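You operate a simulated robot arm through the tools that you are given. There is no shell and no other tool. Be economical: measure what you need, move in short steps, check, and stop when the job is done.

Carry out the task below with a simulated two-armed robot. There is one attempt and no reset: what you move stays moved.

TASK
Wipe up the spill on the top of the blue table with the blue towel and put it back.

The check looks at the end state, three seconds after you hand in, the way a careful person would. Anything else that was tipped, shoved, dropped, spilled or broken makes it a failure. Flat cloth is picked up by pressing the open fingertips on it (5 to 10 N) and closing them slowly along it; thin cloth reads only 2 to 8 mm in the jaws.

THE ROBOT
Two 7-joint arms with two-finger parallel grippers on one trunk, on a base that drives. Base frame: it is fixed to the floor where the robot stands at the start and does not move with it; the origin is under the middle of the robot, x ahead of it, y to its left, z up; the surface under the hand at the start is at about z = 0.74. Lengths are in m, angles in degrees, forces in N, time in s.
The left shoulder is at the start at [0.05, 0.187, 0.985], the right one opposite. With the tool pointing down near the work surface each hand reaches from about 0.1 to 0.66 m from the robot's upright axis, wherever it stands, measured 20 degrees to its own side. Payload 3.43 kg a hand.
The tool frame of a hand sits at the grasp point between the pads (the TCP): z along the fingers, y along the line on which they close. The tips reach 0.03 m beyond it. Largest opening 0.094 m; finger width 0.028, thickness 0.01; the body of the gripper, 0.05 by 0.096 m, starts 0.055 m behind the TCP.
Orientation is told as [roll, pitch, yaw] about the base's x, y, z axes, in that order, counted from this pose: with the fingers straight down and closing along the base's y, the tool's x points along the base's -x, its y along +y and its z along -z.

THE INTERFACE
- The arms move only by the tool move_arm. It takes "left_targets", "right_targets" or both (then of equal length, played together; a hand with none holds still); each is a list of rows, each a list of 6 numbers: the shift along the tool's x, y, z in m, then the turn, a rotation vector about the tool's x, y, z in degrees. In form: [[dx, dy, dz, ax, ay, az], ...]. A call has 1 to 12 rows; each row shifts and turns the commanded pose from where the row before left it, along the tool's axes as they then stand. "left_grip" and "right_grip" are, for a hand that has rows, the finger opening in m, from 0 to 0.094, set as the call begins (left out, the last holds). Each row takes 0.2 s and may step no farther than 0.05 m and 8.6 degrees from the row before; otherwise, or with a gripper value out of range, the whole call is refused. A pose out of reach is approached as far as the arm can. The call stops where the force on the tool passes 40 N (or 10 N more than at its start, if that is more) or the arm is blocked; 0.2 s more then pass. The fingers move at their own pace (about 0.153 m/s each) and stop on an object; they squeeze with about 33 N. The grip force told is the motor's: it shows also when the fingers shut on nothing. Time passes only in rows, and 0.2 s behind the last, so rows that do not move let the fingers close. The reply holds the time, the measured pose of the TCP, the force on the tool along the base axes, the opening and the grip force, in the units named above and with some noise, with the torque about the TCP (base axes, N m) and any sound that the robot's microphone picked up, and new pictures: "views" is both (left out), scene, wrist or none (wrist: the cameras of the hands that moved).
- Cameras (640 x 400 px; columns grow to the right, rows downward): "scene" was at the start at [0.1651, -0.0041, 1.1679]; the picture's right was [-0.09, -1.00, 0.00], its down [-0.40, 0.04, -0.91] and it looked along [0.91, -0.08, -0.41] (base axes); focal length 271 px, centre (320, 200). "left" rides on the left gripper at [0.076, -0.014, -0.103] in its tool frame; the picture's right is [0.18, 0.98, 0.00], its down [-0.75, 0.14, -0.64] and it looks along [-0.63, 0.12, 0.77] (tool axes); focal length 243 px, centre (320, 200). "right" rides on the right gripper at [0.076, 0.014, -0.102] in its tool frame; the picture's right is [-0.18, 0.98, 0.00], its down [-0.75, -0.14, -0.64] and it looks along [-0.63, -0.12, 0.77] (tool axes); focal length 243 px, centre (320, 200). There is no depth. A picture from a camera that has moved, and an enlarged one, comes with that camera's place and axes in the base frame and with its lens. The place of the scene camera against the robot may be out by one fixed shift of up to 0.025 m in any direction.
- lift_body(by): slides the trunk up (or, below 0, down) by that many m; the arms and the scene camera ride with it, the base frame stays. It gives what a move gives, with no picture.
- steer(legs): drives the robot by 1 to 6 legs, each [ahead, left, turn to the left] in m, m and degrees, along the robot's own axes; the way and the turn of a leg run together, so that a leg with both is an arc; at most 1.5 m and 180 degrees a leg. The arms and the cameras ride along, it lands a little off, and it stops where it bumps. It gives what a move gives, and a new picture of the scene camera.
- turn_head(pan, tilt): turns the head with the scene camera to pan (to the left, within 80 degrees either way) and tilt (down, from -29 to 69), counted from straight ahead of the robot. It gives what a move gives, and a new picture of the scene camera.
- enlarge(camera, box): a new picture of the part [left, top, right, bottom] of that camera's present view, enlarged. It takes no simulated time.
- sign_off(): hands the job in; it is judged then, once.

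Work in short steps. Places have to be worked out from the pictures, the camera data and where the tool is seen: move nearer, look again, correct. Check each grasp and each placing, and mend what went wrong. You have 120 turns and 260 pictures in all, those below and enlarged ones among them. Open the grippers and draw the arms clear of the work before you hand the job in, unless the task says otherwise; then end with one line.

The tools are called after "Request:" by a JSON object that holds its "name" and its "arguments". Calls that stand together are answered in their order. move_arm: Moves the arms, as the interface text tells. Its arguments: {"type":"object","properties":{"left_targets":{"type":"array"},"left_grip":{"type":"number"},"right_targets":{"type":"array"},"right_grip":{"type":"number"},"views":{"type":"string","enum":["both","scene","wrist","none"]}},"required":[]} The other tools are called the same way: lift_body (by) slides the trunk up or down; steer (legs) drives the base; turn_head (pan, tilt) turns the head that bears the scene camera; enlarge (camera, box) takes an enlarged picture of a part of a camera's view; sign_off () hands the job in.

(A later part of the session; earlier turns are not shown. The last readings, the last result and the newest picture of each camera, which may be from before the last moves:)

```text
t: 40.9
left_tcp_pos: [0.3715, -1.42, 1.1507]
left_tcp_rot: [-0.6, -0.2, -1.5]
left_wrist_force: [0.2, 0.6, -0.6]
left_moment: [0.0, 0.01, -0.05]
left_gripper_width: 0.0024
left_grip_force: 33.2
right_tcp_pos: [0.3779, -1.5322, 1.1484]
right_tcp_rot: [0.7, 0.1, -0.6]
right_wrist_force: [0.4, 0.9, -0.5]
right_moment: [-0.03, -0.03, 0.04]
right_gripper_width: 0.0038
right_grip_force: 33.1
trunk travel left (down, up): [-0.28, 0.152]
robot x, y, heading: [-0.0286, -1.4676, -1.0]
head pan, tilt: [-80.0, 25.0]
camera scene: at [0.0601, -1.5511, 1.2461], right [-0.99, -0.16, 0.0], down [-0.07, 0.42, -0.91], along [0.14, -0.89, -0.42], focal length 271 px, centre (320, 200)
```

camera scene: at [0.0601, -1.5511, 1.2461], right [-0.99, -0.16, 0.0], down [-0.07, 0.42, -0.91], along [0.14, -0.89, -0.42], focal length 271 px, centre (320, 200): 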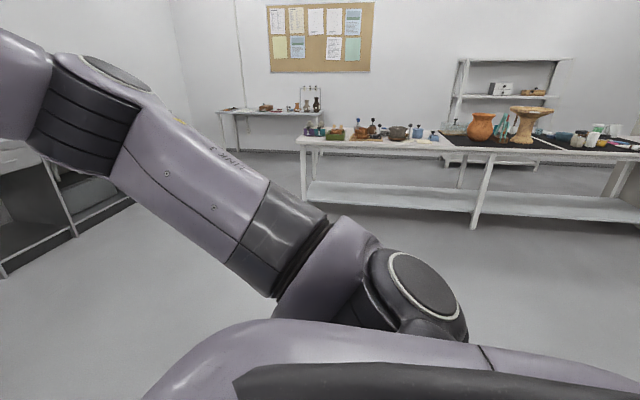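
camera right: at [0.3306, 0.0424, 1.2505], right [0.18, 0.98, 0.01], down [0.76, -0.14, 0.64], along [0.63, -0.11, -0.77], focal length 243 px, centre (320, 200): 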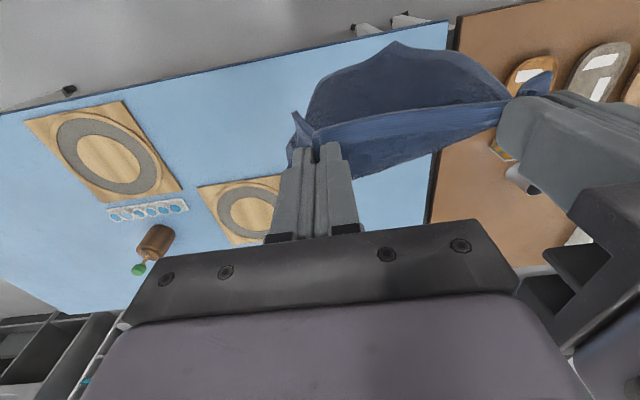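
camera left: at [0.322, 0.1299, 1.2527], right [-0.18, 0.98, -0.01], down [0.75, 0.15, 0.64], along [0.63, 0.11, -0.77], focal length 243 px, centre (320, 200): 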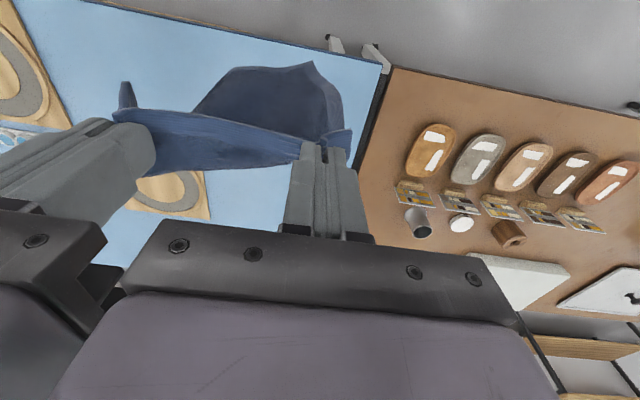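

The crate is hidden beside or behind the robot on its right. I ease ahead 7 cm to clear it, still short of the table edge, then go right 0.3 m.

Request:
{"name": "steer", "arguments": {"legs": [[0.08, 0, 1.0], [0.03, -0.3, 0]]}}

```text
t: 44.9
left_tcp_pos: [0.4818, -1.7215, 1.1494]
left_tcp_rot: [-0.7, -0.2, -0.1]
left_wrist_force: [0.0, -0.3, 0.1]
left_moment: [0.03, 0.01, -0.01]
left_gripper_width: 0.0021
left_grip_force: 33.1
right_tcp_pos: [0.4899, -1.8341, 1.148]
right_tcp_rot: [0.7, 0.0, 0.8]
right_wrist_force: [0.1, 0.3, 0.1]
right_moment: [-0.01, 0.02, 0.01]
right_gripper_width: 0.0035
right_grip_force: 32.8
trunk travel left (down, up): [-0.28, 0.152]
robot x, y, heading: [0.0836, -1.7747, 0.6]
head pan, tilt: [-80.0, 25.0]
camera scene: at [0.1732, -1.8616, 1.2462], right [-0.98, -0.18, 0.0], down [-0.08, 0.42, -0.91], along [0.16, -0.89, -0.42], focal length 271 px, centre (320, 200)
```

scene: 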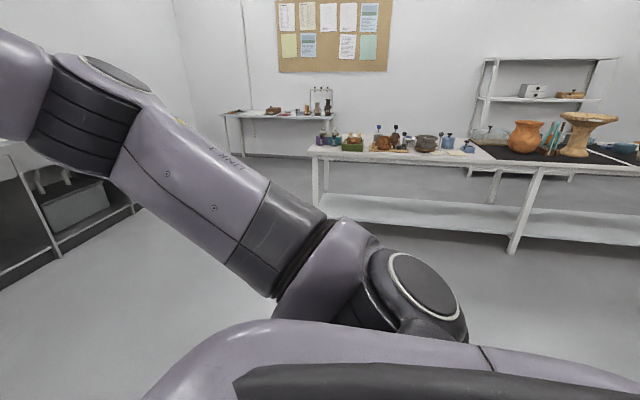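

That went through. I keep a bit more clearance from the table, go ahead about 0.9 m along its right end, and look at the far side.

Request:
{"name": "steer", "arguments": {"legs": [[0.3, -0.15, 0], [0.6, 0, 0]]}}

Request:
{"name": "turn_head", "arguments": {"pan": 50, "tilt": 35}}

Request:
{"name": "turn_head", "arguments": {"pan": 0, "tilt": 25}}

```text
t: 50.1
left_tcp_pos: [1.3824, -1.8618, 1.1498]
left_tcp_rot: [-0.8, -0.2, 0.4]
left_wrist_force: [0.9, 0.7, -0.6]
left_moment: [-0.02, -0.04, -0.03]
left_gripper_width: 0.0025
left_grip_force: 33.3
right_tcp_pos: [1.3908, -1.9741, 1.1471]
right_tcp_rot: [0.7, 0.0, 1.4]
right_wrist_force: [0.1, 0.6, -0.1]
right_moment: [-0.02, 0.02, -0.05]
right_gripper_width: 0.0039
right_grip_force: 32.4
trunk travel left (down, up): [-0.28, 0.152]
robot x, y, heading: [0.9881, -1.914, 1.1]
head pan, tilt: [-80.0, 25.0]
camera scene: at [1.0751, -2.0041, 1.2462], right [-0.98, -0.19, 0.0], down [-0.08, 0.41, -0.91], along [0.17, -0.89, -0.42], focal length 271 px, centre (320, 200)
```

scene: 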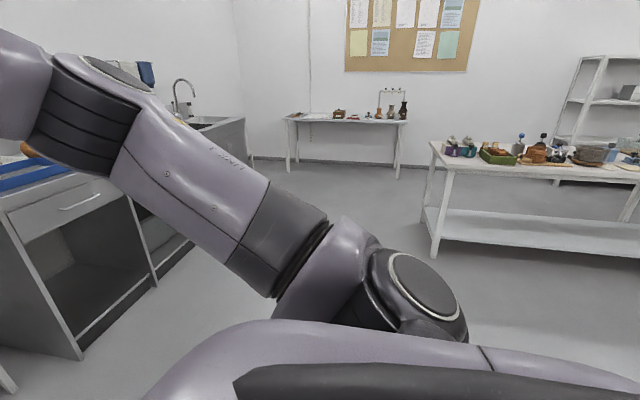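

```text
t: 52.2
left_tcp_pos: [1.3825, -1.8614, 1.1501]
left_tcp_rot: [-0.6, -0.2, 0.4]
left_wrist_force: [0.0, 0.6, 0.4]
left_moment: [-0.01, 0.0, -0.02]
left_gripper_width: 0.0021
left_grip_force: 33.4
right_tcp_pos: [1.3919, -1.9734, 1.148]
right_tcp_rot: [0.7, 0.0, 1.3]
right_wrist_force: [0.2, 0.7, -0.6]
right_moment: [-0.01, -0.01, -0.01]
right_gripper_width: 0.0041
right_grip_force: 33.3
trunk travel left (down, up): [-0.28, 0.152]
robot x, y, heading: [0.9834, -1.9155, 0.9]
head pan, tilt: [50.0, 35.0]
camera scene: at [1.1131, -1.8453, 1.2304], right [0.78, -0.63, 0.0], down [-0.36, -0.44, -0.82], along [0.52, 0.64, -0.57], focal length 271 px, centre (320, 200)
```

scene: 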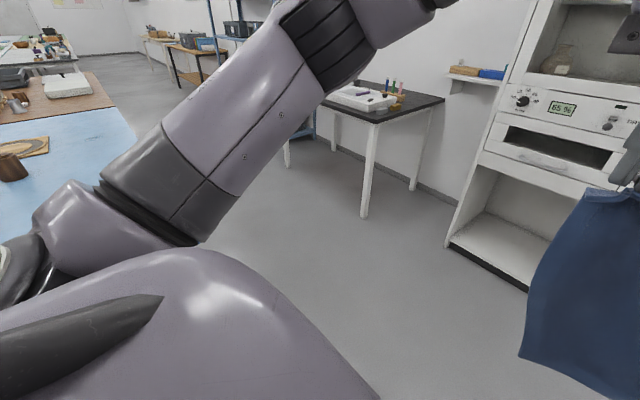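

```text
t: 53.4
left_tcp_pos: [1.3818, -1.8619, 1.1496]
left_tcp_rot: [-0.8, -0.2, 0.5]
left_wrist_force: [0.3, 0.2, -0.1]
left_moment: [0.03, 0.0, -0.01]
left_gripper_width: 0.0018
left_grip_force: 33.5
right_tcp_pos: [1.3913, -1.9747, 1.1475]
right_tcp_rot: [0.7, 0.1, 1.3]
right_wrist_force: [0.5, -0.2, -0.5]
right_moment: [-0.05, -0.01, 0.0]
right_gripper_width: 0.0037
right_grip_force: 33.5
trunk travel left (down, up): [-0.28, 0.152]
robot x, y, heading: [0.9862, -1.9196, 0.9]
head pan, tilt: [0.0, 25.0]
camera scene: at [1.1496, -1.9121, 1.2462], right [0.02, -1.0, 0.0], down [-0.42, -0.01, -0.91], along [0.91, 0.01, -0.42], focal length 271 px, centre (320, 200)
```

scene: 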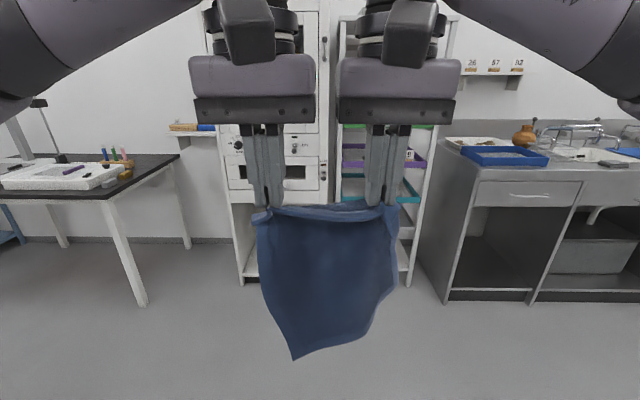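

The aisle behind the table is about 1.1 m wide, from x 1.21 to 2.3. I drive ahead to x ≈ 1.7, clear of everything, and turn around to face the table from behind.

Request:
{"name": "steer", "arguments": {"legs": [[0.72, 0, 0], [0, 0, 90], [0, 0, 89]]}}

Request:
{"name": "turn_head", "arguments": {"pan": -45, "tilt": 35}}

```text
t: 64.9
left_tcp_pos: [1.3088, -1.9539, 1.1498]
left_tcp_rot: [-0.7, -0.1, 177.9]
left_wrist_force: [-0.1, 0.4, 0.5]
left_moment: [0.0, 0.04, -0.05]
left_gripper_width: 0.0018
left_grip_force: 32.6
right_tcp_pos: [1.3049, -1.8428, 1.1483]
right_tcp_rot: [0.8, -0.1, 178.9]
right_wrist_force: [-0.2, -0.4, -0.2]
right_moment: [0.03, -0.01, -0.09]
right_gripper_width: 0.0035
right_grip_force: 33.0
trunk travel left (down, up): [-0.28, 0.152]
robot x, y, heading: [1.7095, -1.9113, 178.5]
head pan, tilt: [0.0, 25.0]
camera scene: at [1.5733, -1.9059, 1.2462], right [0.03, 1.0, 0.0], down [0.42, -0.01, -0.91], along [-0.91, 0.02, -0.42], focal length 271 px, centre (320, 200)
```

scene: 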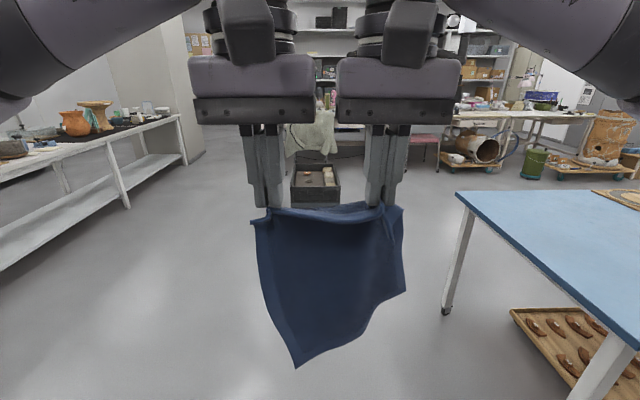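

```text
t: 66.0
left_tcp_pos: [1.3102, -1.9541, 1.15]
left_tcp_rot: [-0.7, -0.3, 178.0]
left_wrist_force: [0.1, 0.2, -0.3]
left_moment: [-0.02, -0.01, -0.07]
left_gripper_width: 0.0018
left_grip_force: 33.3
right_tcp_pos: [1.3051, -1.841, 1.1479]
right_tcp_rot: [0.7, 0.0, 178.9]
right_wrist_force: [-0.3, 0.0, 0.0]
right_moment: [0.03, -0.01, -0.07]
right_gripper_width: 0.0038
right_grip_force: 32.4
trunk travel left (down, up): [-0.28, 0.152]
robot x, y, heading: [1.7123, -1.9124, 178.5]
head pan, tilt: [-45.0, 35.0]
camera scene: at [1.6048, -1.8445, 1.2304], right [0.73, 0.69, 0.0], down [0.39, -0.42, -0.82], along [-0.56, 0.59, -0.57], focal length 271 px, centre (320, 200)
```

scene: 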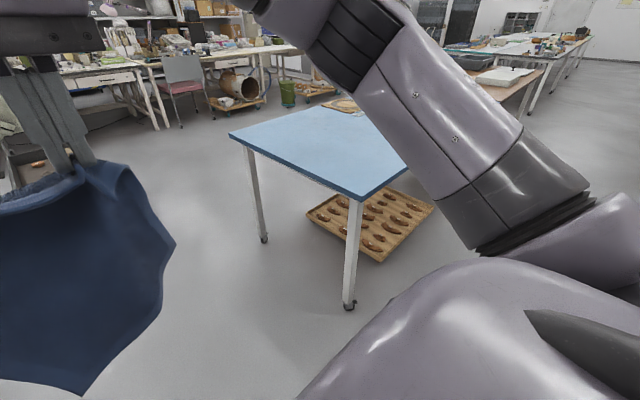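

The robot now faces the table side from behind. I slide right (+y) along the aisle toward the spill, first 1.0 m, then the rest.

Request:
{"name": "steer", "arguments": {"legs": [[0, -1.0, 1.5]]}}

Request:
{"name": "turn_head", "arguments": {"pan": -30, "tilt": 40}}

```text
t: 75.2
left_tcp_pos: [1.3212, -0.9632, 1.1506]
left_tcp_rot: [-0.7, -0.2, 179.8]
left_wrist_force: [0.3, 0.3, 0.0]
left_moment: [-0.01, 0.02, -0.05]
left_gripper_width: 0.0017
left_grip_force: 32.8
right_tcp_pos: [1.3116, -0.8518, 1.1489]
right_tcp_rot: [0.6, 0.0, -179.2]
right_wrist_force: [-0.8, 0.1, -0.2]
right_moment: [0.0, -0.01, -0.06]
right_gripper_width: 0.0036
right_grip_force: 32.9
trunk travel left (down, up): [-0.28, 0.152]
robot x, y, heading: [1.7244, -0.9107, -179.7]
head pan, tilt: [-45.0, 35.0]
camera scene: at [1.6132, -0.8449, 1.2304], right [0.7, 0.71, 0.0], down [0.41, -0.4, -0.82], along [-0.58, 0.58, -0.57], focal length 271 px, centre (320, 200)
```

scene: 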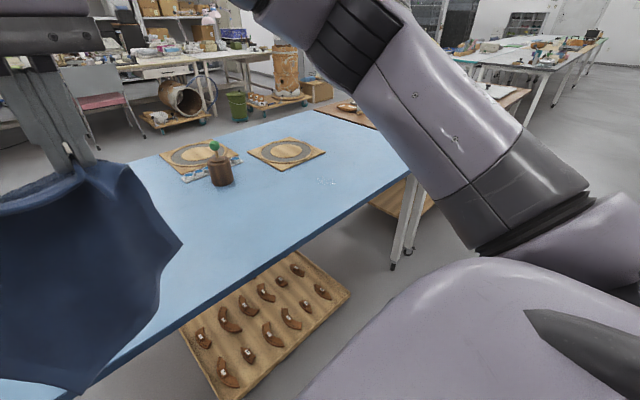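

```text
t: 75.9
left_tcp_pos: [1.3207, -0.9645, 1.1503]
left_tcp_rot: [-0.7, -0.2, 179.7]
left_wrist_force: [-0.8, -1.0, -0.1]
left_moment: [-0.01, 0.03, -0.06]
left_gripper_width: 0.0017
left_grip_force: 33.2
right_tcp_pos: [1.3125, -0.8516, 1.1479]
right_tcp_rot: [0.7, 0.0, -179.2]
right_wrist_force: [0.4, 0.2, 0.8]
right_moment: [-0.02, 0.0, -0.09]
right_gripper_width: 0.0033
right_grip_force: 33.5
trunk travel left (down, up): [-0.28, 0.152]
robot x, y, heading: [1.7224, -0.9055, -179.5]
head pan, tilt: [-30.0, 40.0]
camera scene: at [1.6019, -0.8647, 1.2229], right [0.5, 0.87, 0.0], down [0.56, -0.32, -0.77], along [-0.67, 0.38, -0.64], focal length 271 px, centre (320, 200)
```

scene: 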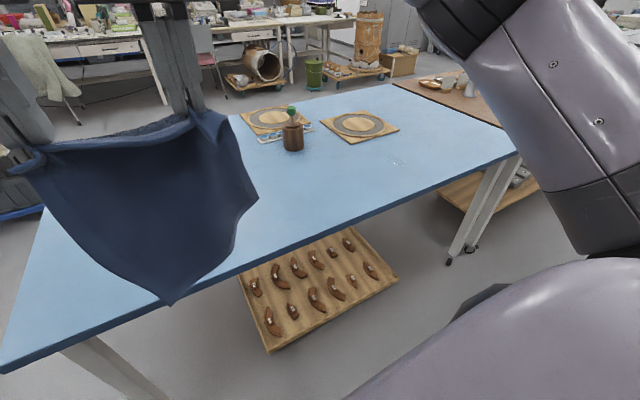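

The spill shows again near (1.045, -0.26), which agrees with my first estimate. I check the odd dark shape near (480, 298) before driving on.

Request:
{"name": "enlarge", "arguments": {"camera": "scene", "box": [400, 230, 560, 330]}}

Request:
{"name": "enlarge", "arguments": {"camera": "scene", "box": [360, 130, 440, 180]}}

Request:
{"name": "turn_head", "arguments": {"pan": -70, "tilt": 35}}

```text
4.00 times, centred on (480, 280) of scene
camera zoom: at [1.6019, -0.8647, 1.2229], right [0.5, 0.87, 0.0], down [0.56, -0.32, -0.77], along [-0.67, 0.38, -0.64], focal length 1085 px, centre (-320, -120)
```

zoom: 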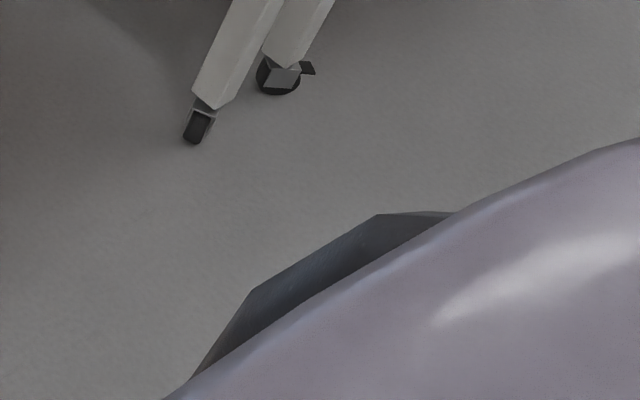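

```text
8.00 times, centred on (400, 155) of scene
camera zoom: at [1.6019, -0.8647, 1.2229], right [0.5, 0.87, 0.0], down [0.56, -0.32, -0.77], along [-0.67, 0.38, -0.64], focal length 2170 px, centre (-320, 560)
```

zoom: 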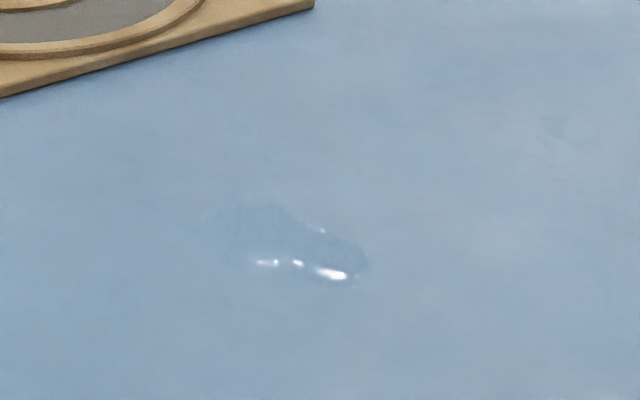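

```text
t: 77.0
left_tcp_pos: [1.3209, -0.9644, 1.1503]
left_tcp_rot: [-0.8, -0.2, 179.8]
left_wrist_force: [-1.0, 0.2, 0.3]
left_moment: [0.01, -0.03, -0.05]
left_gripper_width: 0.0019
left_grip_force: 32.5
right_tcp_pos: [1.3125, -0.8517, 1.1488]
right_tcp_rot: [0.6, 0.1, -179.2]
right_wrist_force: [0.7, -0.3, 0.4]
right_moment: [0.0, 0.0, -0.09]
right_gripper_width: 0.0034
right_grip_force: 32.6
trunk travel left (down, up): [-0.28, 0.152]
robot x, y, heading: [1.7217, -0.9096, -179.5]
head pan, tilt: [-70.0, 35.0]
camera scene: at [1.6451, -0.8243, 1.2304], right [0.94, 0.35, 0.0], down [0.2, -0.54, -0.82], along [-0.29, 0.77, -0.57], focal length 271 px, centre (320, 200)
```

scene: 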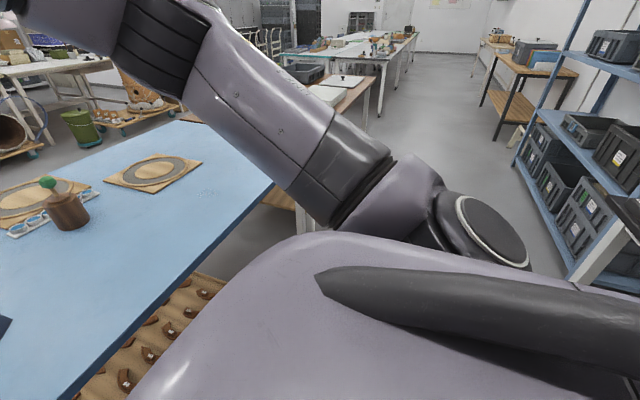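

The dark shape is the robot's own base corner, so nothing is in the way. I continue right 0.64 m to line up with the spill.

Request:
{"name": "steer", "arguments": {"legs": [[0, -0.64, -0.3]]}}

Request:
{"name": "turn_head", "arguments": {"pan": 0, "tilt": 50}}

```text
t: 83.2
left_tcp_pos: [1.3203, -0.3053, 1.1503]
left_tcp_rot: [-0.8, -0.2, 179.4]
left_wrist_force: [-0.7, 0.6, 0.2]
left_moment: [0.0, -0.02, -0.06]
left_gripper_width: 0.0019
left_grip_force: 33.0
right_tcp_pos: [1.3122, -0.1921, 1.149]
right_tcp_rot: [0.7, 0.0, -179.8]
right_wrist_force: [-0.2, 0.2, -1.4]
right_moment: [0.01, -0.01, -0.14]
right_gripper_width: 0.0036
right_grip_force: 32.3
trunk travel left (down, up): [-0.28, 0.152]
robot x, y, heading: [1.7162, -0.2562, 180.1]
head pan, tilt: [-70.0, 35.0]
camera scene: at [1.6449, -0.1684, 1.2304], right [0.94, 0.34, 0.0], down [0.19, -0.54, -0.82], along [-0.28, 0.77, -0.57], focal length 271 px, centre (320, 200)
```

scene: 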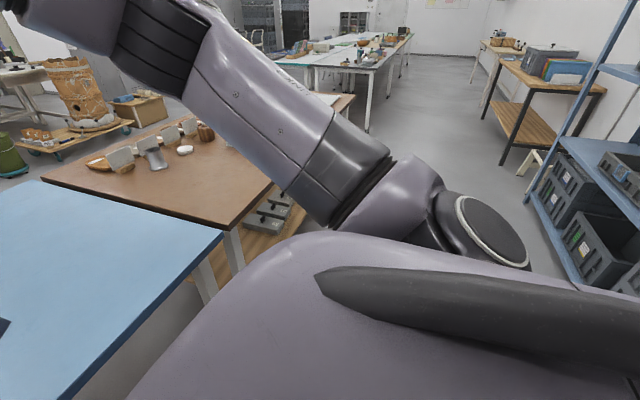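

```text
t: 84.6
left_tcp_pos: [1.3193, -0.3047, 1.1511]
left_tcp_rot: [-0.8, -0.2, 179.3]
left_wrist_force: [-0.3, 0.2, -0.4]
left_moment: [0.0, 0.0, -0.04]
left_gripper_width: 0.0019
left_grip_force: 33.0
right_tcp_pos: [1.3117, -0.1922, 1.1474]
right_tcp_rot: [0.7, 0.0, -179.8]
right_wrist_force: [0.1, -0.5, -0.4]
right_moment: [0.04, 0.03, -0.1]
right_gripper_width: 0.0034
right_grip_force: 32.9
trunk travel left (down, up): [-0.28, 0.152]
robot x, y, heading: [1.7181, -0.259, 179.6]
head pan, tilt: [0.0, 50.0]
camera scene: at [1.5977, -0.2511, 1.2087], right [0.0, 1.0, 0.0], down [0.77, 0.0, -0.64], along [-0.64, 0.0, -0.77], focal length 271 px, centre (320, 200)
```

scene: 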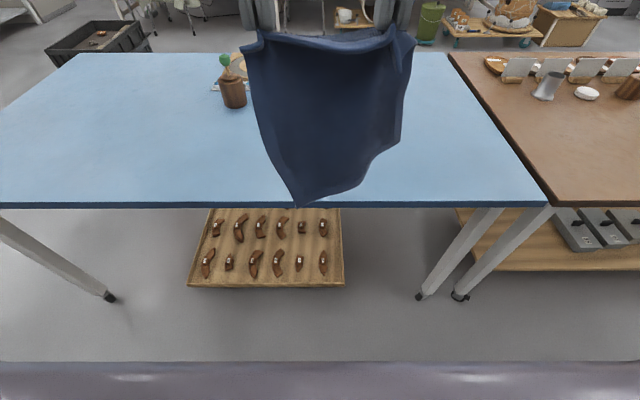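

I drive 0.13 m closer (about 0.38 m from the table edge, similar to the start) so the hands can reach past the spill.

Request:
{"name": "steer", "arguments": {"legs": [[0.13, 0, 0]]}}

```text
t: 85.9
left_tcp_pos: [1.1884, -0.3055, 1.1496]
left_tcp_rot: [-0.7, -0.3, 179.5]
left_wrist_force: [0.7, 0.8, 0.6]
left_moment: [0.02, -0.04, -0.04]
left_gripper_width: 0.002
left_grip_force: 32.8
right_tcp_pos: [1.1811, -0.1946, 1.1479]
right_tcp_rot: [0.8, 0.0, -179.5]
right_wrist_force: [0.2, 0.0, 0.3]
right_moment: [0.0, -0.01, -0.14]
right_gripper_width: 0.0036
right_grip_force: 32.8
trunk travel left (down, up): [-0.28, 0.152]
robot x, y, heading: [1.5883, -0.2553, 180.1]
head pan, tilt: [0.0, 50.0]
camera scene: at [1.4665, -0.2513, 1.2086], right [0.0, 1.0, 0.0], down [0.77, 0.0, -0.64], along [-0.64, 0.0, -0.77], focal length 271 px, centre (320, 200)
```

scene: 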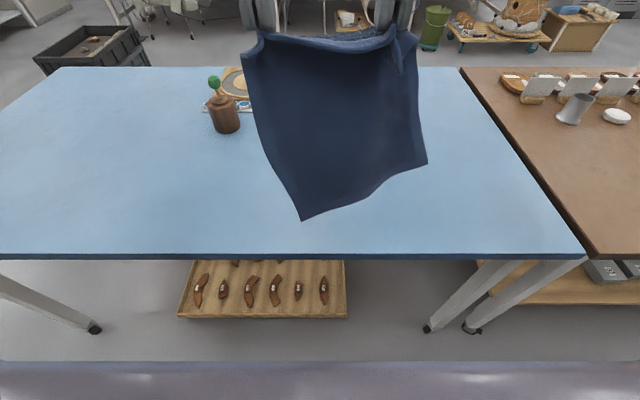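

Both hands are behind the spill with the towel hanging. I lower the trunk back and extend the hands to x ≈ 1.01, so the free edge will land beyond the spill.

Request:
{"name": "lift_body", "arguments": {"by": -0.08}}

Request:
{"name": "move_arm", "arguments": {"left_targets": [[-0.045, 0, 0, 0, 0, 0], [-0.045, 0, 0, 0, 0, 0], [-0.045, 0, 0.02, 0, 0, 0], [-0.04, 0, 0.03, 0, 0, 0]], "right_targets": [[-0.045, 0, 0, 0, 0, 0], [-0.045, 0, 0, 0, 0, 0], [-0.045, 0, 0.02, 0, 0, 0], [-0.04, 0, 0.03, 0, 0, 0]]}}

```text
t: 87.1
left_tcp_pos: [1.1898, -0.3065, 1.0695]
left_tcp_rot: [-0.7, -0.3, 179.4]
left_wrist_force: [0.4, 0.6, -0.4]
left_moment: [0.01, -0.03, -0.01]
left_gripper_width: 0.0018
left_grip_force: 32.8
right_tcp_pos: [1.1817, -0.1944, 1.0681]
right_tcp_rot: [0.7, -0.1, -179.6]
right_wrist_force: [0.1, -0.2, -0.5]
right_moment: [-0.02, -0.02, -0.12]
right_gripper_width: 0.0035
right_grip_force: 32.7
trunk travel left (down, up): [-0.2, 0.232]
robot x, y, heading: [1.588, -0.2582, 180.1]
head pan, tilt: [0.0, 50.0]
```

```text
t: 88.1
left_tcp_pos: [1.0291, -0.3128, 1.016]
left_tcp_rot: [-0.8, -0.3, 179.3]
left_wrist_force: [0.1, 1.3, -0.8]
left_moment: [0.08, -0.01, -0.05]
left_gripper_width: 0.002
left_grip_force: 33.0
left hand out of reach, approached as far as the arm can: row 4
right_tcp_pos: [1.0267, -0.1904, 1.0171]
right_tcp_rot: [0.6, 0.0, -179.3]
right_wrist_force: [-0.8, -1.6, 0.6]
right_moment: [-0.03, 0.0, 0.03]
right_gripper_width: 0.0035
right_grip_force: 32.9
right hand out of reach, approached as far as the arm can: row 4
trunk travel left (down, up): [-0.2, 0.232]
robot x, y, heading: [1.5868, -0.2561, 180.0]
head pan, tilt: [0.0, 50.0]
camera scene: at [1.4667, -0.2518, 1.1287], right [0.0, 1.0, 0.0], down [0.77, 0.0, -0.64], along [-0.64, 0.0, -0.77], focal length 271 px, centre (320, 200)
camera right: at [1.1029, -0.2023, 1.1198], right [-0.17, -0.98, 0.01], down [-0.75, 0.14, 0.64], along [-0.63, 0.1, -0.77], focal length 243 px, centre (320, 200)
camera left: at [1.1048, -0.3005, 1.1185], right [0.17, -0.98, -0.01], down [-0.75, -0.14, 0.64], along [-0.64, -0.1, -0.76], focal length 243 px, centre (320, 200)
```

scene: 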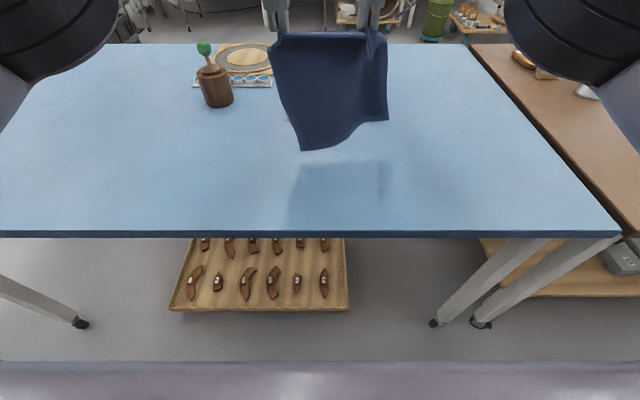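
right: 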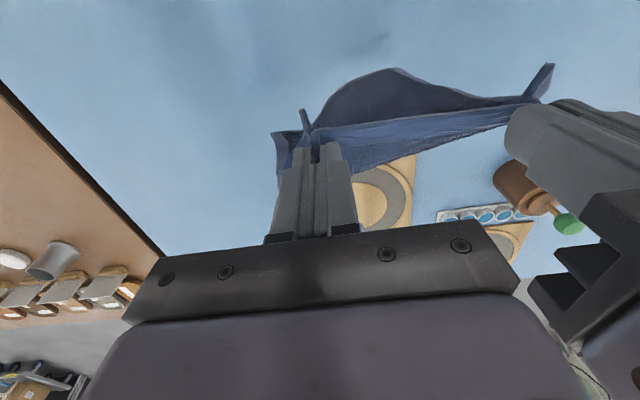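
left: 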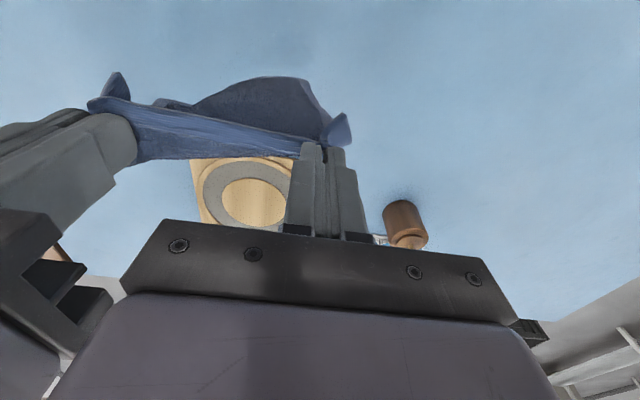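

I enlarge the spot under the towel to verify the spill's place.

Request:
{"name": "enlarge", "arguments": {"camera": "scene", "box": [260, 130, 420, 230]}}

```text
4.00 times, centred on (340, 180) of scene
camera zoom: at [1.4667, -0.2518, 1.1287], right [0.0, 1.0, 0.0], down [0.77, 0.0, -0.64], along [-0.64, 0.0, -0.77], focal length 1085 px, centre (240, 280)
```

zoom: 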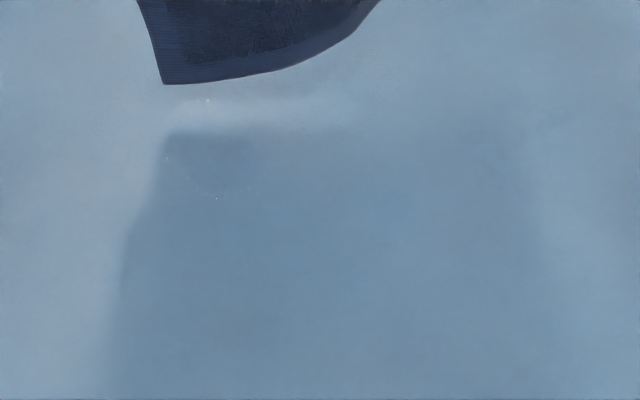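

Spill spans about x 1.01–1.09, y -0.30 to -0.24. I lay the towel over it by lowering while drawing the hands toward the robot.

Request:
{"name": "move_arm", "arguments": {"left_targets": [[0, 0, 0.03, 0, 0, 0], [0.005, 0, 0.03, 0, 0, 0], [0.01, 0, 0.03, 0, 0, 0], [0.015, 0, 0.03, 0, 0, 0], [0.02, 0, 0.03, 0, 0, 0], [0.025, 0, 0.03, 0, 0, 0], [0.025, 0, 0.03, 0, 0, 0], [0.02, 0, 0.02, 0, 0, 0]], "right_targets": [[0, 0, 0.03, 0, 0, 0], [0.005, 0, 0.03, 0, 0, 0], [0.01, 0, 0.03, 0, 0, 0], [0.015, 0, 0.03, 0, 0, 0], [0.02, 0, 0.03, 0, 0, 0], [0.025, 0, 0.03, 0, 0, 0], [0.025, 0, 0.03, 0, 0, 0], [0.02, 0, 0.02, 0, 0, 0]]}}

```text
t: 89.9
left_tcp_pos: [1.1511, -0.3102, 0.7835]
left_tcp_rot: [-0.7, -0.3, 179.6]
left_wrist_force: [-0.8, 0.8, -0.1]
left_moment: [0.05, 0.04, -0.06]
left_gripper_width: 0.0016
left_grip_force: 32.5
right_tcp_pos: [1.1459, -0.1902, 0.8092]
right_tcp_rot: [0.8, 0.0, -179.7]
right_wrist_force: [-0.4, -2.0, -0.6]
right_moment: [-0.07, 0.0, -0.06]
right_gripper_width: 0.0035
right_grip_force: 33.4
right hand out of reach, approached as far as the arm can: row 1
trunk travel left (down, up): [-0.2, 0.232]
robot x, y, heading: [1.5891, -0.2545, 180.0]
head pan, tilt: [0.0, 50.0]
camera scene: at [1.4671, -0.2512, 1.1287], right [0.0, 1.0, 0.0], down [0.77, 0.0, -0.64], along [-0.64, 0.0, -0.77], focal length 271 px, centre (320, 200)
camera right: at [1.221, -0.2021, 0.9115], right [-0.18, -0.98, 0.01], down [-0.75, 0.14, 0.64], along [-0.63, 0.11, -0.77], focal length 243 px, centre (320, 200)
camera left: at [1.2271, -0.2978, 0.8864], right [0.18, -0.98, -0.01], down [-0.75, -0.14, 0.64], along [-0.64, -0.1, -0.76], focal length 243 px, centre (320, 200)
```

scene: 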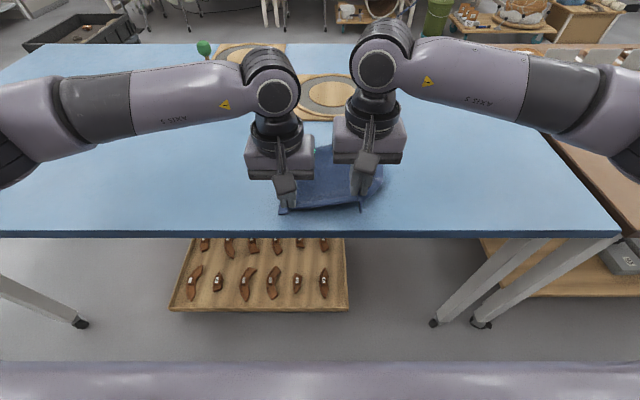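
right: 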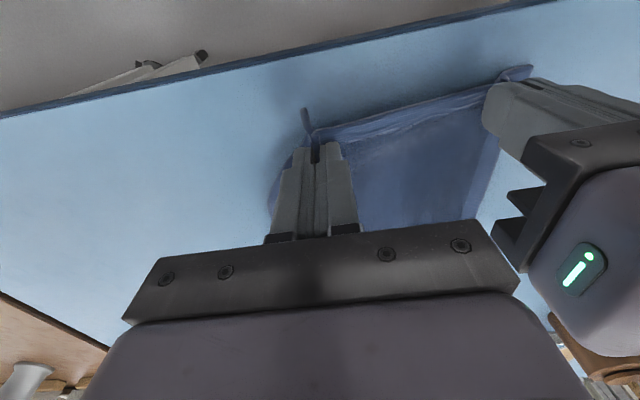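
left: 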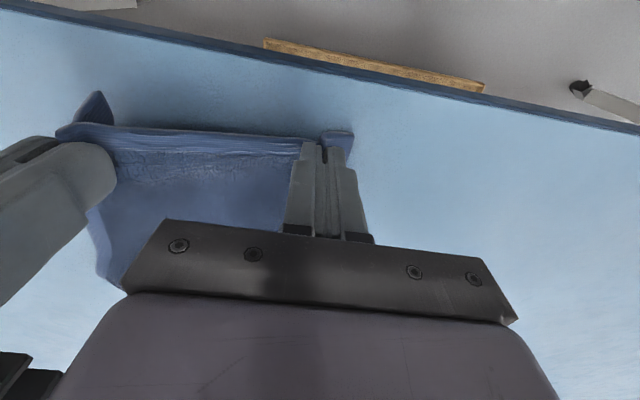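

The towel lies over the spill. I lower both hands until the tips press the cloth on the table.

Request:
{"name": "move_arm", "arguments": {"left_targets": [[0, -0.005, 0.004, 0, 0, 0], [0, -0.005, 0.004, 0, 0, 0], [0, 0, 0.002, 0, 0, 0]], "right_targets": [[0, -0.0, 0.015, 0, 0, 0], [0, -0.0, 0.012, 0, 0, 0], [0, 0, 0.008, 0, 0, 0]], "views": "none"}}

```text
t: 90.7
left_tcp_pos: [1.1499, -0.299, 0.7763]
left_tcp_rot: [-0.7, -0.4, 179.5]
left_wrist_force: [1.7, -1.3, 10.6]
left_moment: [-0.11, -0.12, -0.02]
left_gripper_width: 0.0017
left_grip_force: 33.0
right_tcp_pos: [1.145, -0.1921, 0.7751]
right_tcp_rot: [0.7, -0.1, -179.6]
right_wrist_force: [0.3, 1.4, 3.9]
right_moment: [0.04, -0.08, -0.07]
right_gripper_width: 0.0036
right_grip_force: 32.9
trunk travel left (down, up): [-0.2, 0.232]
robot x, y, heading: [1.5879, -0.2544, 179.9]
head pan, tilt: [0.0, 50.0]
```

Pressing at 11 N and 4 N. Now a first wiping stroke forward with the left hand's cloth heading over the spill, 8 cm.

Request:
{"name": "move_arm", "arguments": {"left_targets": [[-0.02, 0, 0, 0, 0, 0], [-0.02, 0, 0, 0, 0, 0], [-0.02, 0, 0, 0, 0, 0], [-0.02, 0, 0, 0, 0, 0]], "right_targets": [[-0.02, 0, 0, 0, 0, 0], [-0.02, 0, 0, 0, 0, 0], [-0.02, 0, 0, 0, 0, 0], [-0.02, 0, 0, 0, 0, 0]]}}

```text
t: 91.7
left_tcp_pos: [1.0717, -0.2984, 0.7748]
left_tcp_rot: [-0.7, -0.5, 179.4]
left_wrist_force: [2.2, 1.2, 10.4]
left_moment: [0.0, -0.14, -0.07]
left_gripper_width: 0.0016
left_grip_force: 33.1
right_tcp_pos: [1.0666, -0.1912, 0.7743]
right_tcp_rot: [0.7, 0.0, -179.5]
right_wrist_force: [1.1, 0.0, 6.5]
right_moment: [0.06, -0.1, -0.09]
right_gripper_width: 0.0038
right_grip_force: 32.8
trunk travel left (down, up): [-0.2, 0.232]
robot x, y, heading: [1.5872, -0.2539, 180.0]
head pan, tilt: [0.0, 50.0]
camera scene: at [1.4687, -0.2512, 1.1291], right [0.0, 1.0, 0.0], down [0.76, 0.0, -0.64], along [-0.64, 0.0, -0.76], focal length 271 px, centre (320, 200)
camera right: at [1.1426, -0.2025, 0.8779], right [-0.18, -0.98, 0.01], down [-0.75, 0.14, 0.64], along [-0.63, 0.1, -0.77], focal length 243 px, centre (320, 200)
camera left: at [1.1475, -0.2858, 0.8771], right [0.17, -0.98, -0.01], down [-0.75, -0.14, 0.65], along [-0.64, -0.1, -0.76], focal length 243 px, centre (320, 200)
```

scene: 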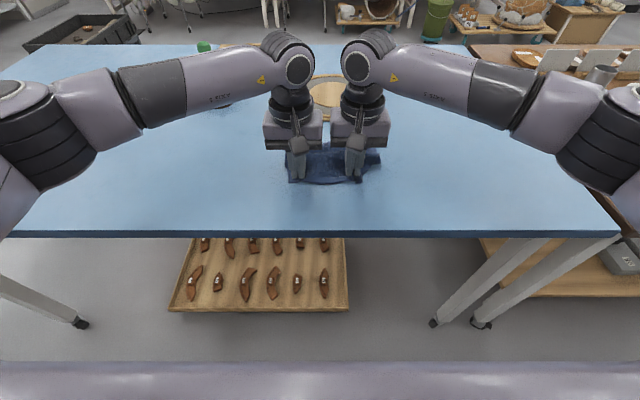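
right: 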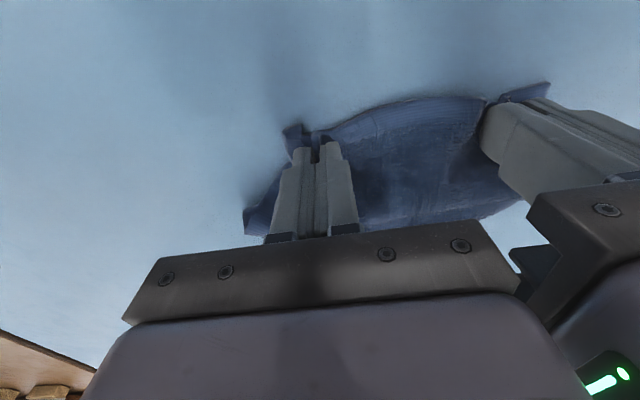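
left: 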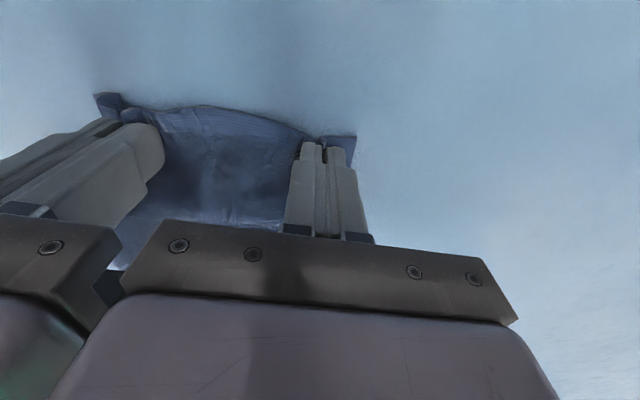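

The cloth bunches and moves with the hands without trouble. I continue with back-and-forth strokes, stepping +y by 1.5 cm each time.

Request:
{"name": "move_arm", "arguments": {"left_targets": [[-0.033, 0, 0, 0, 0, 0], [-0.033, 0, 0, 0, 0, 0], [0, -0.015, 0, 0, 0, 0], [0.033, 0, 0, 0, 0, 0], [0.033, 0, 0, 0, 0, 0], [0.033, 0, 0, 0, 0, 0], [0, -0.015, 0, 0, 0, 0], [-0.033, 0, 0, 0, 0, 0], [-0.033, 0, 0, 0, 0, 0], [-0.033, 0, 0, 0, 0, 0], [0, -0.015, 0, 0, 0, 0], [0.033, 0, 0, 0, 0, 0]], "right_targets": [[-0.033, 0, 0, 0, 0, 0], [-0.033, 0, 0, 0, 0, 0], [0, -0.015, 0, 0, 0, 0], [0.033, 0, 0, 0, 0, 0], [0.033, 0, 0, 0, 0, 0], [0.033, 0, 0, 0, 0, 0], [0, -0.015, 0, 0, 0, 0], [-0.033, 0, 0, 0, 0, 0], [-0.033, 0, 0, 0, 0, 0], [-0.033, 0, 0, 0, 0, 0], [0, -0.015, 0, 0, 0, 0], [0.033, 0, 0, 0, 0, 0]], "views": "wrist"}}

```text
t: 94.3
left_tcp_pos: [1.0418, -0.2532, 0.7776]
left_tcp_rot: [-0.5, -0.3, 179.7]
left_wrist_force: [0.7, 1.0, 1.6]
left_moment: [-0.08, 0.07, -0.04]
left_gripper_width: 0.0016
left_grip_force: 33.3
left hand out of reach, approached as far as the arm can: row 11
right_tcp_pos: [1.032, -0.1432, 0.7753]
right_tcp_rot: [0.6, -0.1, -179.7]
right_wrist_force: [0.2, -1.2, 8.5]
right_moment: [-0.07, -0.03, -0.05]
right_gripper_width: 0.0035
right_grip_force: 32.9
trunk travel left (down, up): [-0.2, 0.232]
robot x, y, heading: [1.5876, -0.2568, 179.6]
head pan, tilt: [0.0, 50.0]
camera right: at [1.1095, -0.155, 0.8776], right [-0.18, -0.98, 0.01], down [-0.75, 0.14, 0.64], along [-0.63, 0.11, -0.77], focal length 243 px, centre (320, 200)
camera left: at [1.1184, -0.2397, 0.8806], right [0.18, -0.98, -0.01], down [-0.75, -0.14, 0.64], along [-0.64, -0.11, -0.76], focal length 243 px, centre (320, 200)
```

right: 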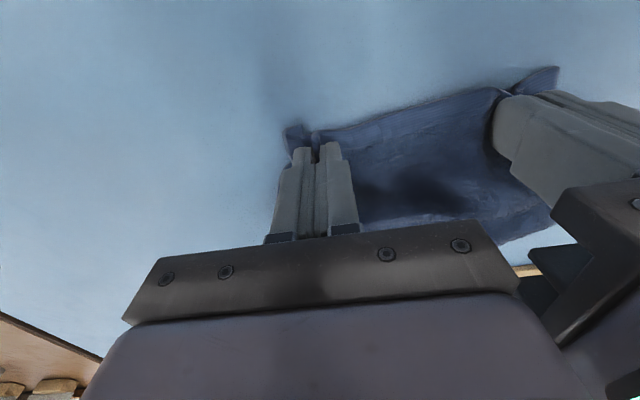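
left: 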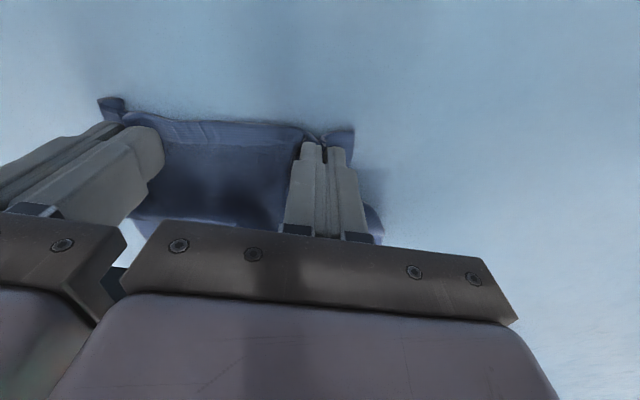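

The left pressure fell to 1.6 N, so I press 2 mm more and continue with two more lanes, ending drawn back toward the robot so I can inspect.

Request:
{"name": "move_arm", "arguments": {"left_targets": [[0, 0, 0.0025, 0, 0, 0], [0.033, 0, 0, 0, 0, 0], [0.033, 0, 0, 0, 0, 0], [0, -0.012, 0, 0, 0, 0], [-0.03, 0, 0, 0, 0, 0], [-0.03, 0, 0, 0, 0, 0], [-0.03, 0, 0, 0, 0, 0], [0, 0.02, 0, 0, 0, 0], [0, 0.02, 0, 0, 0, 0], [0, 0.02, 0, 0, 0, 0], [0.03, 0, 0, 0, 0, 0], [0, -0.02, 0, 0, 0, 0]], "right_targets": [[0, 0, 0, 0, 0, 0], [0.033, 0, 0, 0, 0, 0], [0.033, 0, 0, 0, 0, 0], [0, -0.012, 0, 0, 0, 0], [-0.03, 0, 0, 0, 0, 0], [-0.03, 0, 0, 0, 0, 0], [-0.03, 0, 0, 0, 0, 0], [0, 0.02, 0, 0, 0, 0], [0, 0.02, 0, 0, 0, 0], [0, 0.02, 0, 0, 0, 0], [0.03, 0, 0, 0, 0, 0], [0, -0.02, 0, 0, 0, 0]], "views": "none"}}

Request:
{"name": "move_arm", "arguments": {"left_targets": [[0, -0.02, 0, 0, 0, 0], [0, -0.02, 0, 0, 0, 0], [0.025, 0, 0, 0, 0, 0], [0, 0.02, 0, 0, 0, 0], [0, 0.02, 0, 0, 0, 0], [0, 0.02, 0, 0, 0, 0], [0.025, 0, 0, 0, 0, 0], [0, -0.02, 0, 0, 0, 0], [0, -0.02, 0, 0, 0, 0], [0.04, 0, 0, 0, 0, 0], [0.04, 0, 0, 0, 0, 0]], "right_targets": [[0, -0.02, 0, 0, 0, 0], [0, -0.02, 0, 0, 0, 0], [0.025, 0, 0, 0, 0, 0], [0, 0.02, 0, 0, 0, 0], [0, 0.02, 0, 0, 0, 0], [0, 0.02, 0, 0, 0, 0], [0.025, 0, 0, 0, 0, 0], [0, -0.02, 0, 0, 0, 0], [0, -0.02, 0, 0, 0, 0], [0.04, 0, 0, 0, 0, 0], [0.04, 0, 0, 0, 0, 0]]}}

```text
t: 96.9
left_tcp_pos: [1.0477, -0.283, 0.7742]
left_tcp_rot: [-0.7, -0.4, 179.5]
left_wrist_force: [0.8, 0.4, 6.7]
left_moment: [0.02, -0.05, -0.01]
left_gripper_width: 0.0017
left_grip_force: 33.2
right_tcp_pos: [1.0385, -0.1761, 0.7749]
right_tcp_rot: [0.8, -0.1, -179.5]
right_wrist_force: [0.0, -2.6, 13.1]
right_moment: [0.05, -0.08, -0.08]
right_gripper_width: 0.0035
right_grip_force: 32.9
trunk travel left (down, up): [-0.2, 0.232]
robot x, y, heading: [1.5833, -0.2493, -180.1]
head pan, tilt: [0.0, 50.0]
```

```text
t: 99.3
left_tcp_pos: [1.1743, -0.2647, 0.7729]
left_tcp_rot: [-1.2, -0.8, 179.6]
left_wrist_force: [-7.0, 1.0, 35.7]
left_moment: [-0.05, 0.08, 0.03]
left_gripper_width: 0.0015
left_grip_force: 32.9
right_tcp_pos: [1.1694, -0.1529, 0.7748]
right_tcp_rot: [0.8, 0.1, -179.6]
right_wrist_force: [0.0, 0.0, 3.9]
right_moment: [0.01, -0.03, -0.08]
right_gripper_width: 0.0037
right_grip_force: 33.1
trunk travel left (down, up): [-0.2, 0.232]
robot x, y, heading: [1.5881, -0.256, 180.0]
head pan, tilt: [0.0, 50.0]
camera scene: at [1.4686, -0.2512, 1.1293], right [0.0, 1.0, 0.0], down [0.76, 0.0, -0.64], along [-0.64, 0.0, -0.76], focal length 271 px, centre (320, 200)
camera right: at [1.2457, -0.1638, 0.8784], right [-0.18, -0.98, 0.01], down [-0.75, 0.14, 0.64], along [-0.63, 0.11, -0.77], focal length 243 px, centre (320, 200)
camera left: at [1.2515, -0.2524, 0.8749], right [0.18, -0.98, -0.02], down [-0.75, -0.15, 0.65], along [-0.64, -0.1, -0.76], focal length 243 px, centre (320, 200)
```

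scene: 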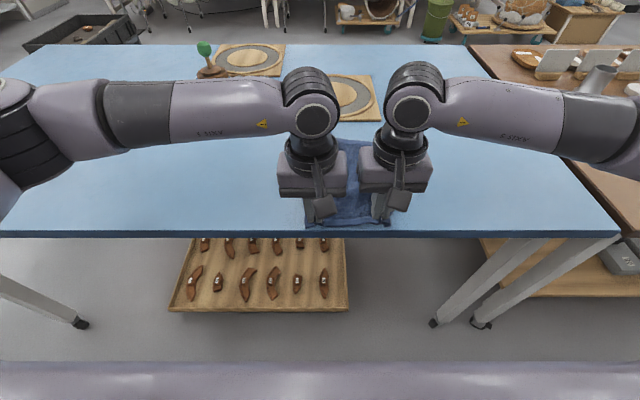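
right: 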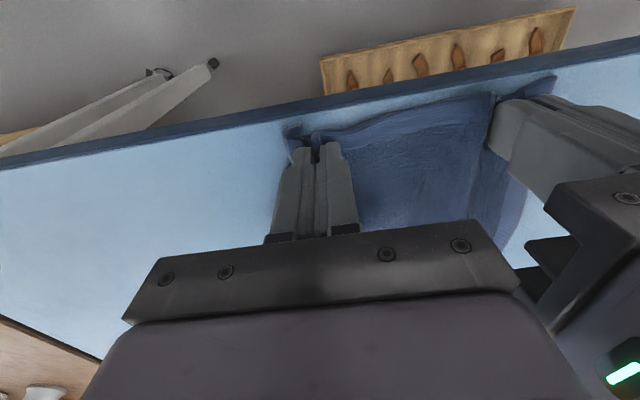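
left: 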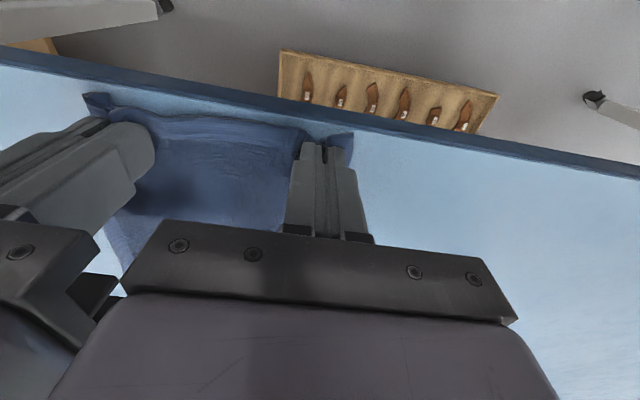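

The left hand was pressing harder at the end. I lift both hands with the towel straight up and look at the table where the spill was.

Request:
{"name": "move_arm", "arguments": {"left_targets": [[0, 0, -0.03, 0, 0, 0], [0, 0, -0.04, 0, 0, 0], [0, 0, -0.04, 0, 0, 0], [0, 0, -0.04, 0, 0, 0], [0, 0, -0.04, 0, 0, 0], [0, 0, -0.04, 0, 0, 0], [0, 0, -0.04, 0, 0, 0], [0, 0, -0.03, 0, 0, 0]], "right_targets": [[0, 0, -0.03, 0, 0, 0], [0, 0, -0.04, 0, 0, 0], [0, 0, -0.04, 0, 0, 0], [0, 0, -0.04, 0, 0, 0], [0, 0, -0.04, 0, 0, 0], [0, 0, -0.04, 0, 0, 0], [0, 0, -0.04, 0, 0, 0], [0, 0, -0.03, 0, 0, 0]]}}

```text
t: 101.1
left_tcp_pos: [1.1793, -0.2701, 1.0721]
left_tcp_rot: [-0.7, -0.2, 179.6]
left_wrist_force: [0.3, -0.1, 0.4]
left_moment: [0.05, 0.01, -0.02]
left_gripper_width: 0.0018
left_grip_force: 33.4
right_tcp_pos: [1.1659, -0.154, 1.0778]
right_tcp_rot: [0.7, 0.0, -179.6]
right_wrist_force: [0.4, 0.1, -0.3]
right_moment: [-0.01, 0.0, -0.08]
right_gripper_width: 0.0035
right_grip_force: 33.3
trunk travel left (down, up): [-0.2, 0.232]
robot x, y, heading: [1.5853, -0.2559, 179.9]
head pan, tilt: [0.0, 50.0]
camera scene: at [1.4674, -0.2514, 1.1287], right [0.0, 1.0, 0.0], down [0.77, 0.0, -0.64], along [-0.64, 0.0, -0.77], focal length 271 px, centre (320, 200)
camera right: at [1.2423, -0.1653, 1.18], right [-0.18, -0.98, 0.01], down [-0.75, 0.14, 0.64], along [-0.63, 0.1, -0.77], focal length 243 px, centre (320, 200)
camera left: at [1.2548, -0.2582, 1.1761], right [0.17, -0.98, -0.01], down [-0.75, -0.14, 0.64], along [-0.64, -0.1, -0.77], focal length 243 px, centre (320, 200)
```

scene: 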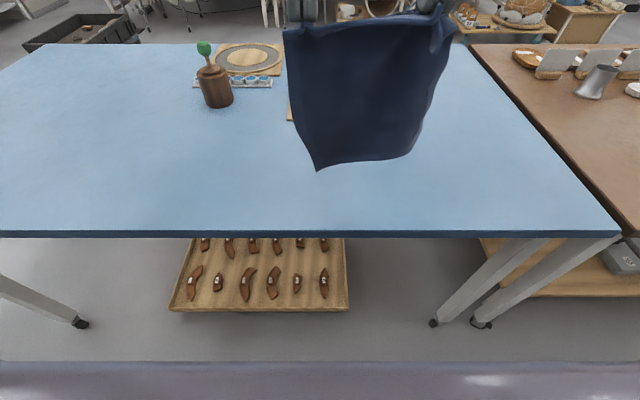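
right: 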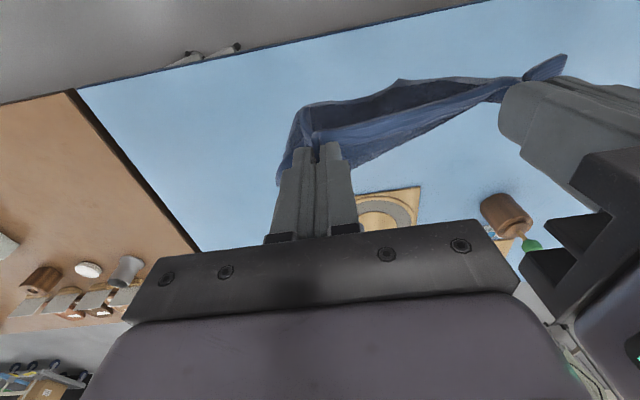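
left: 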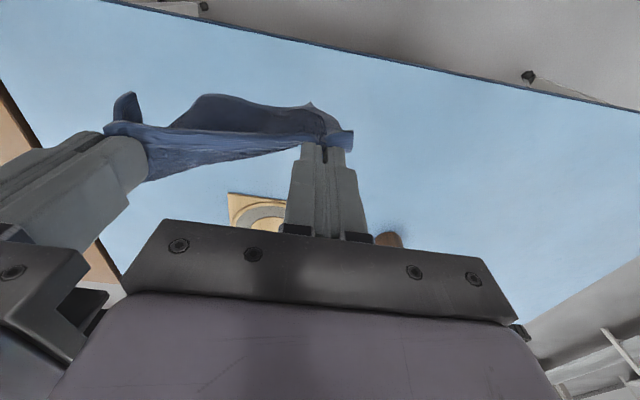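

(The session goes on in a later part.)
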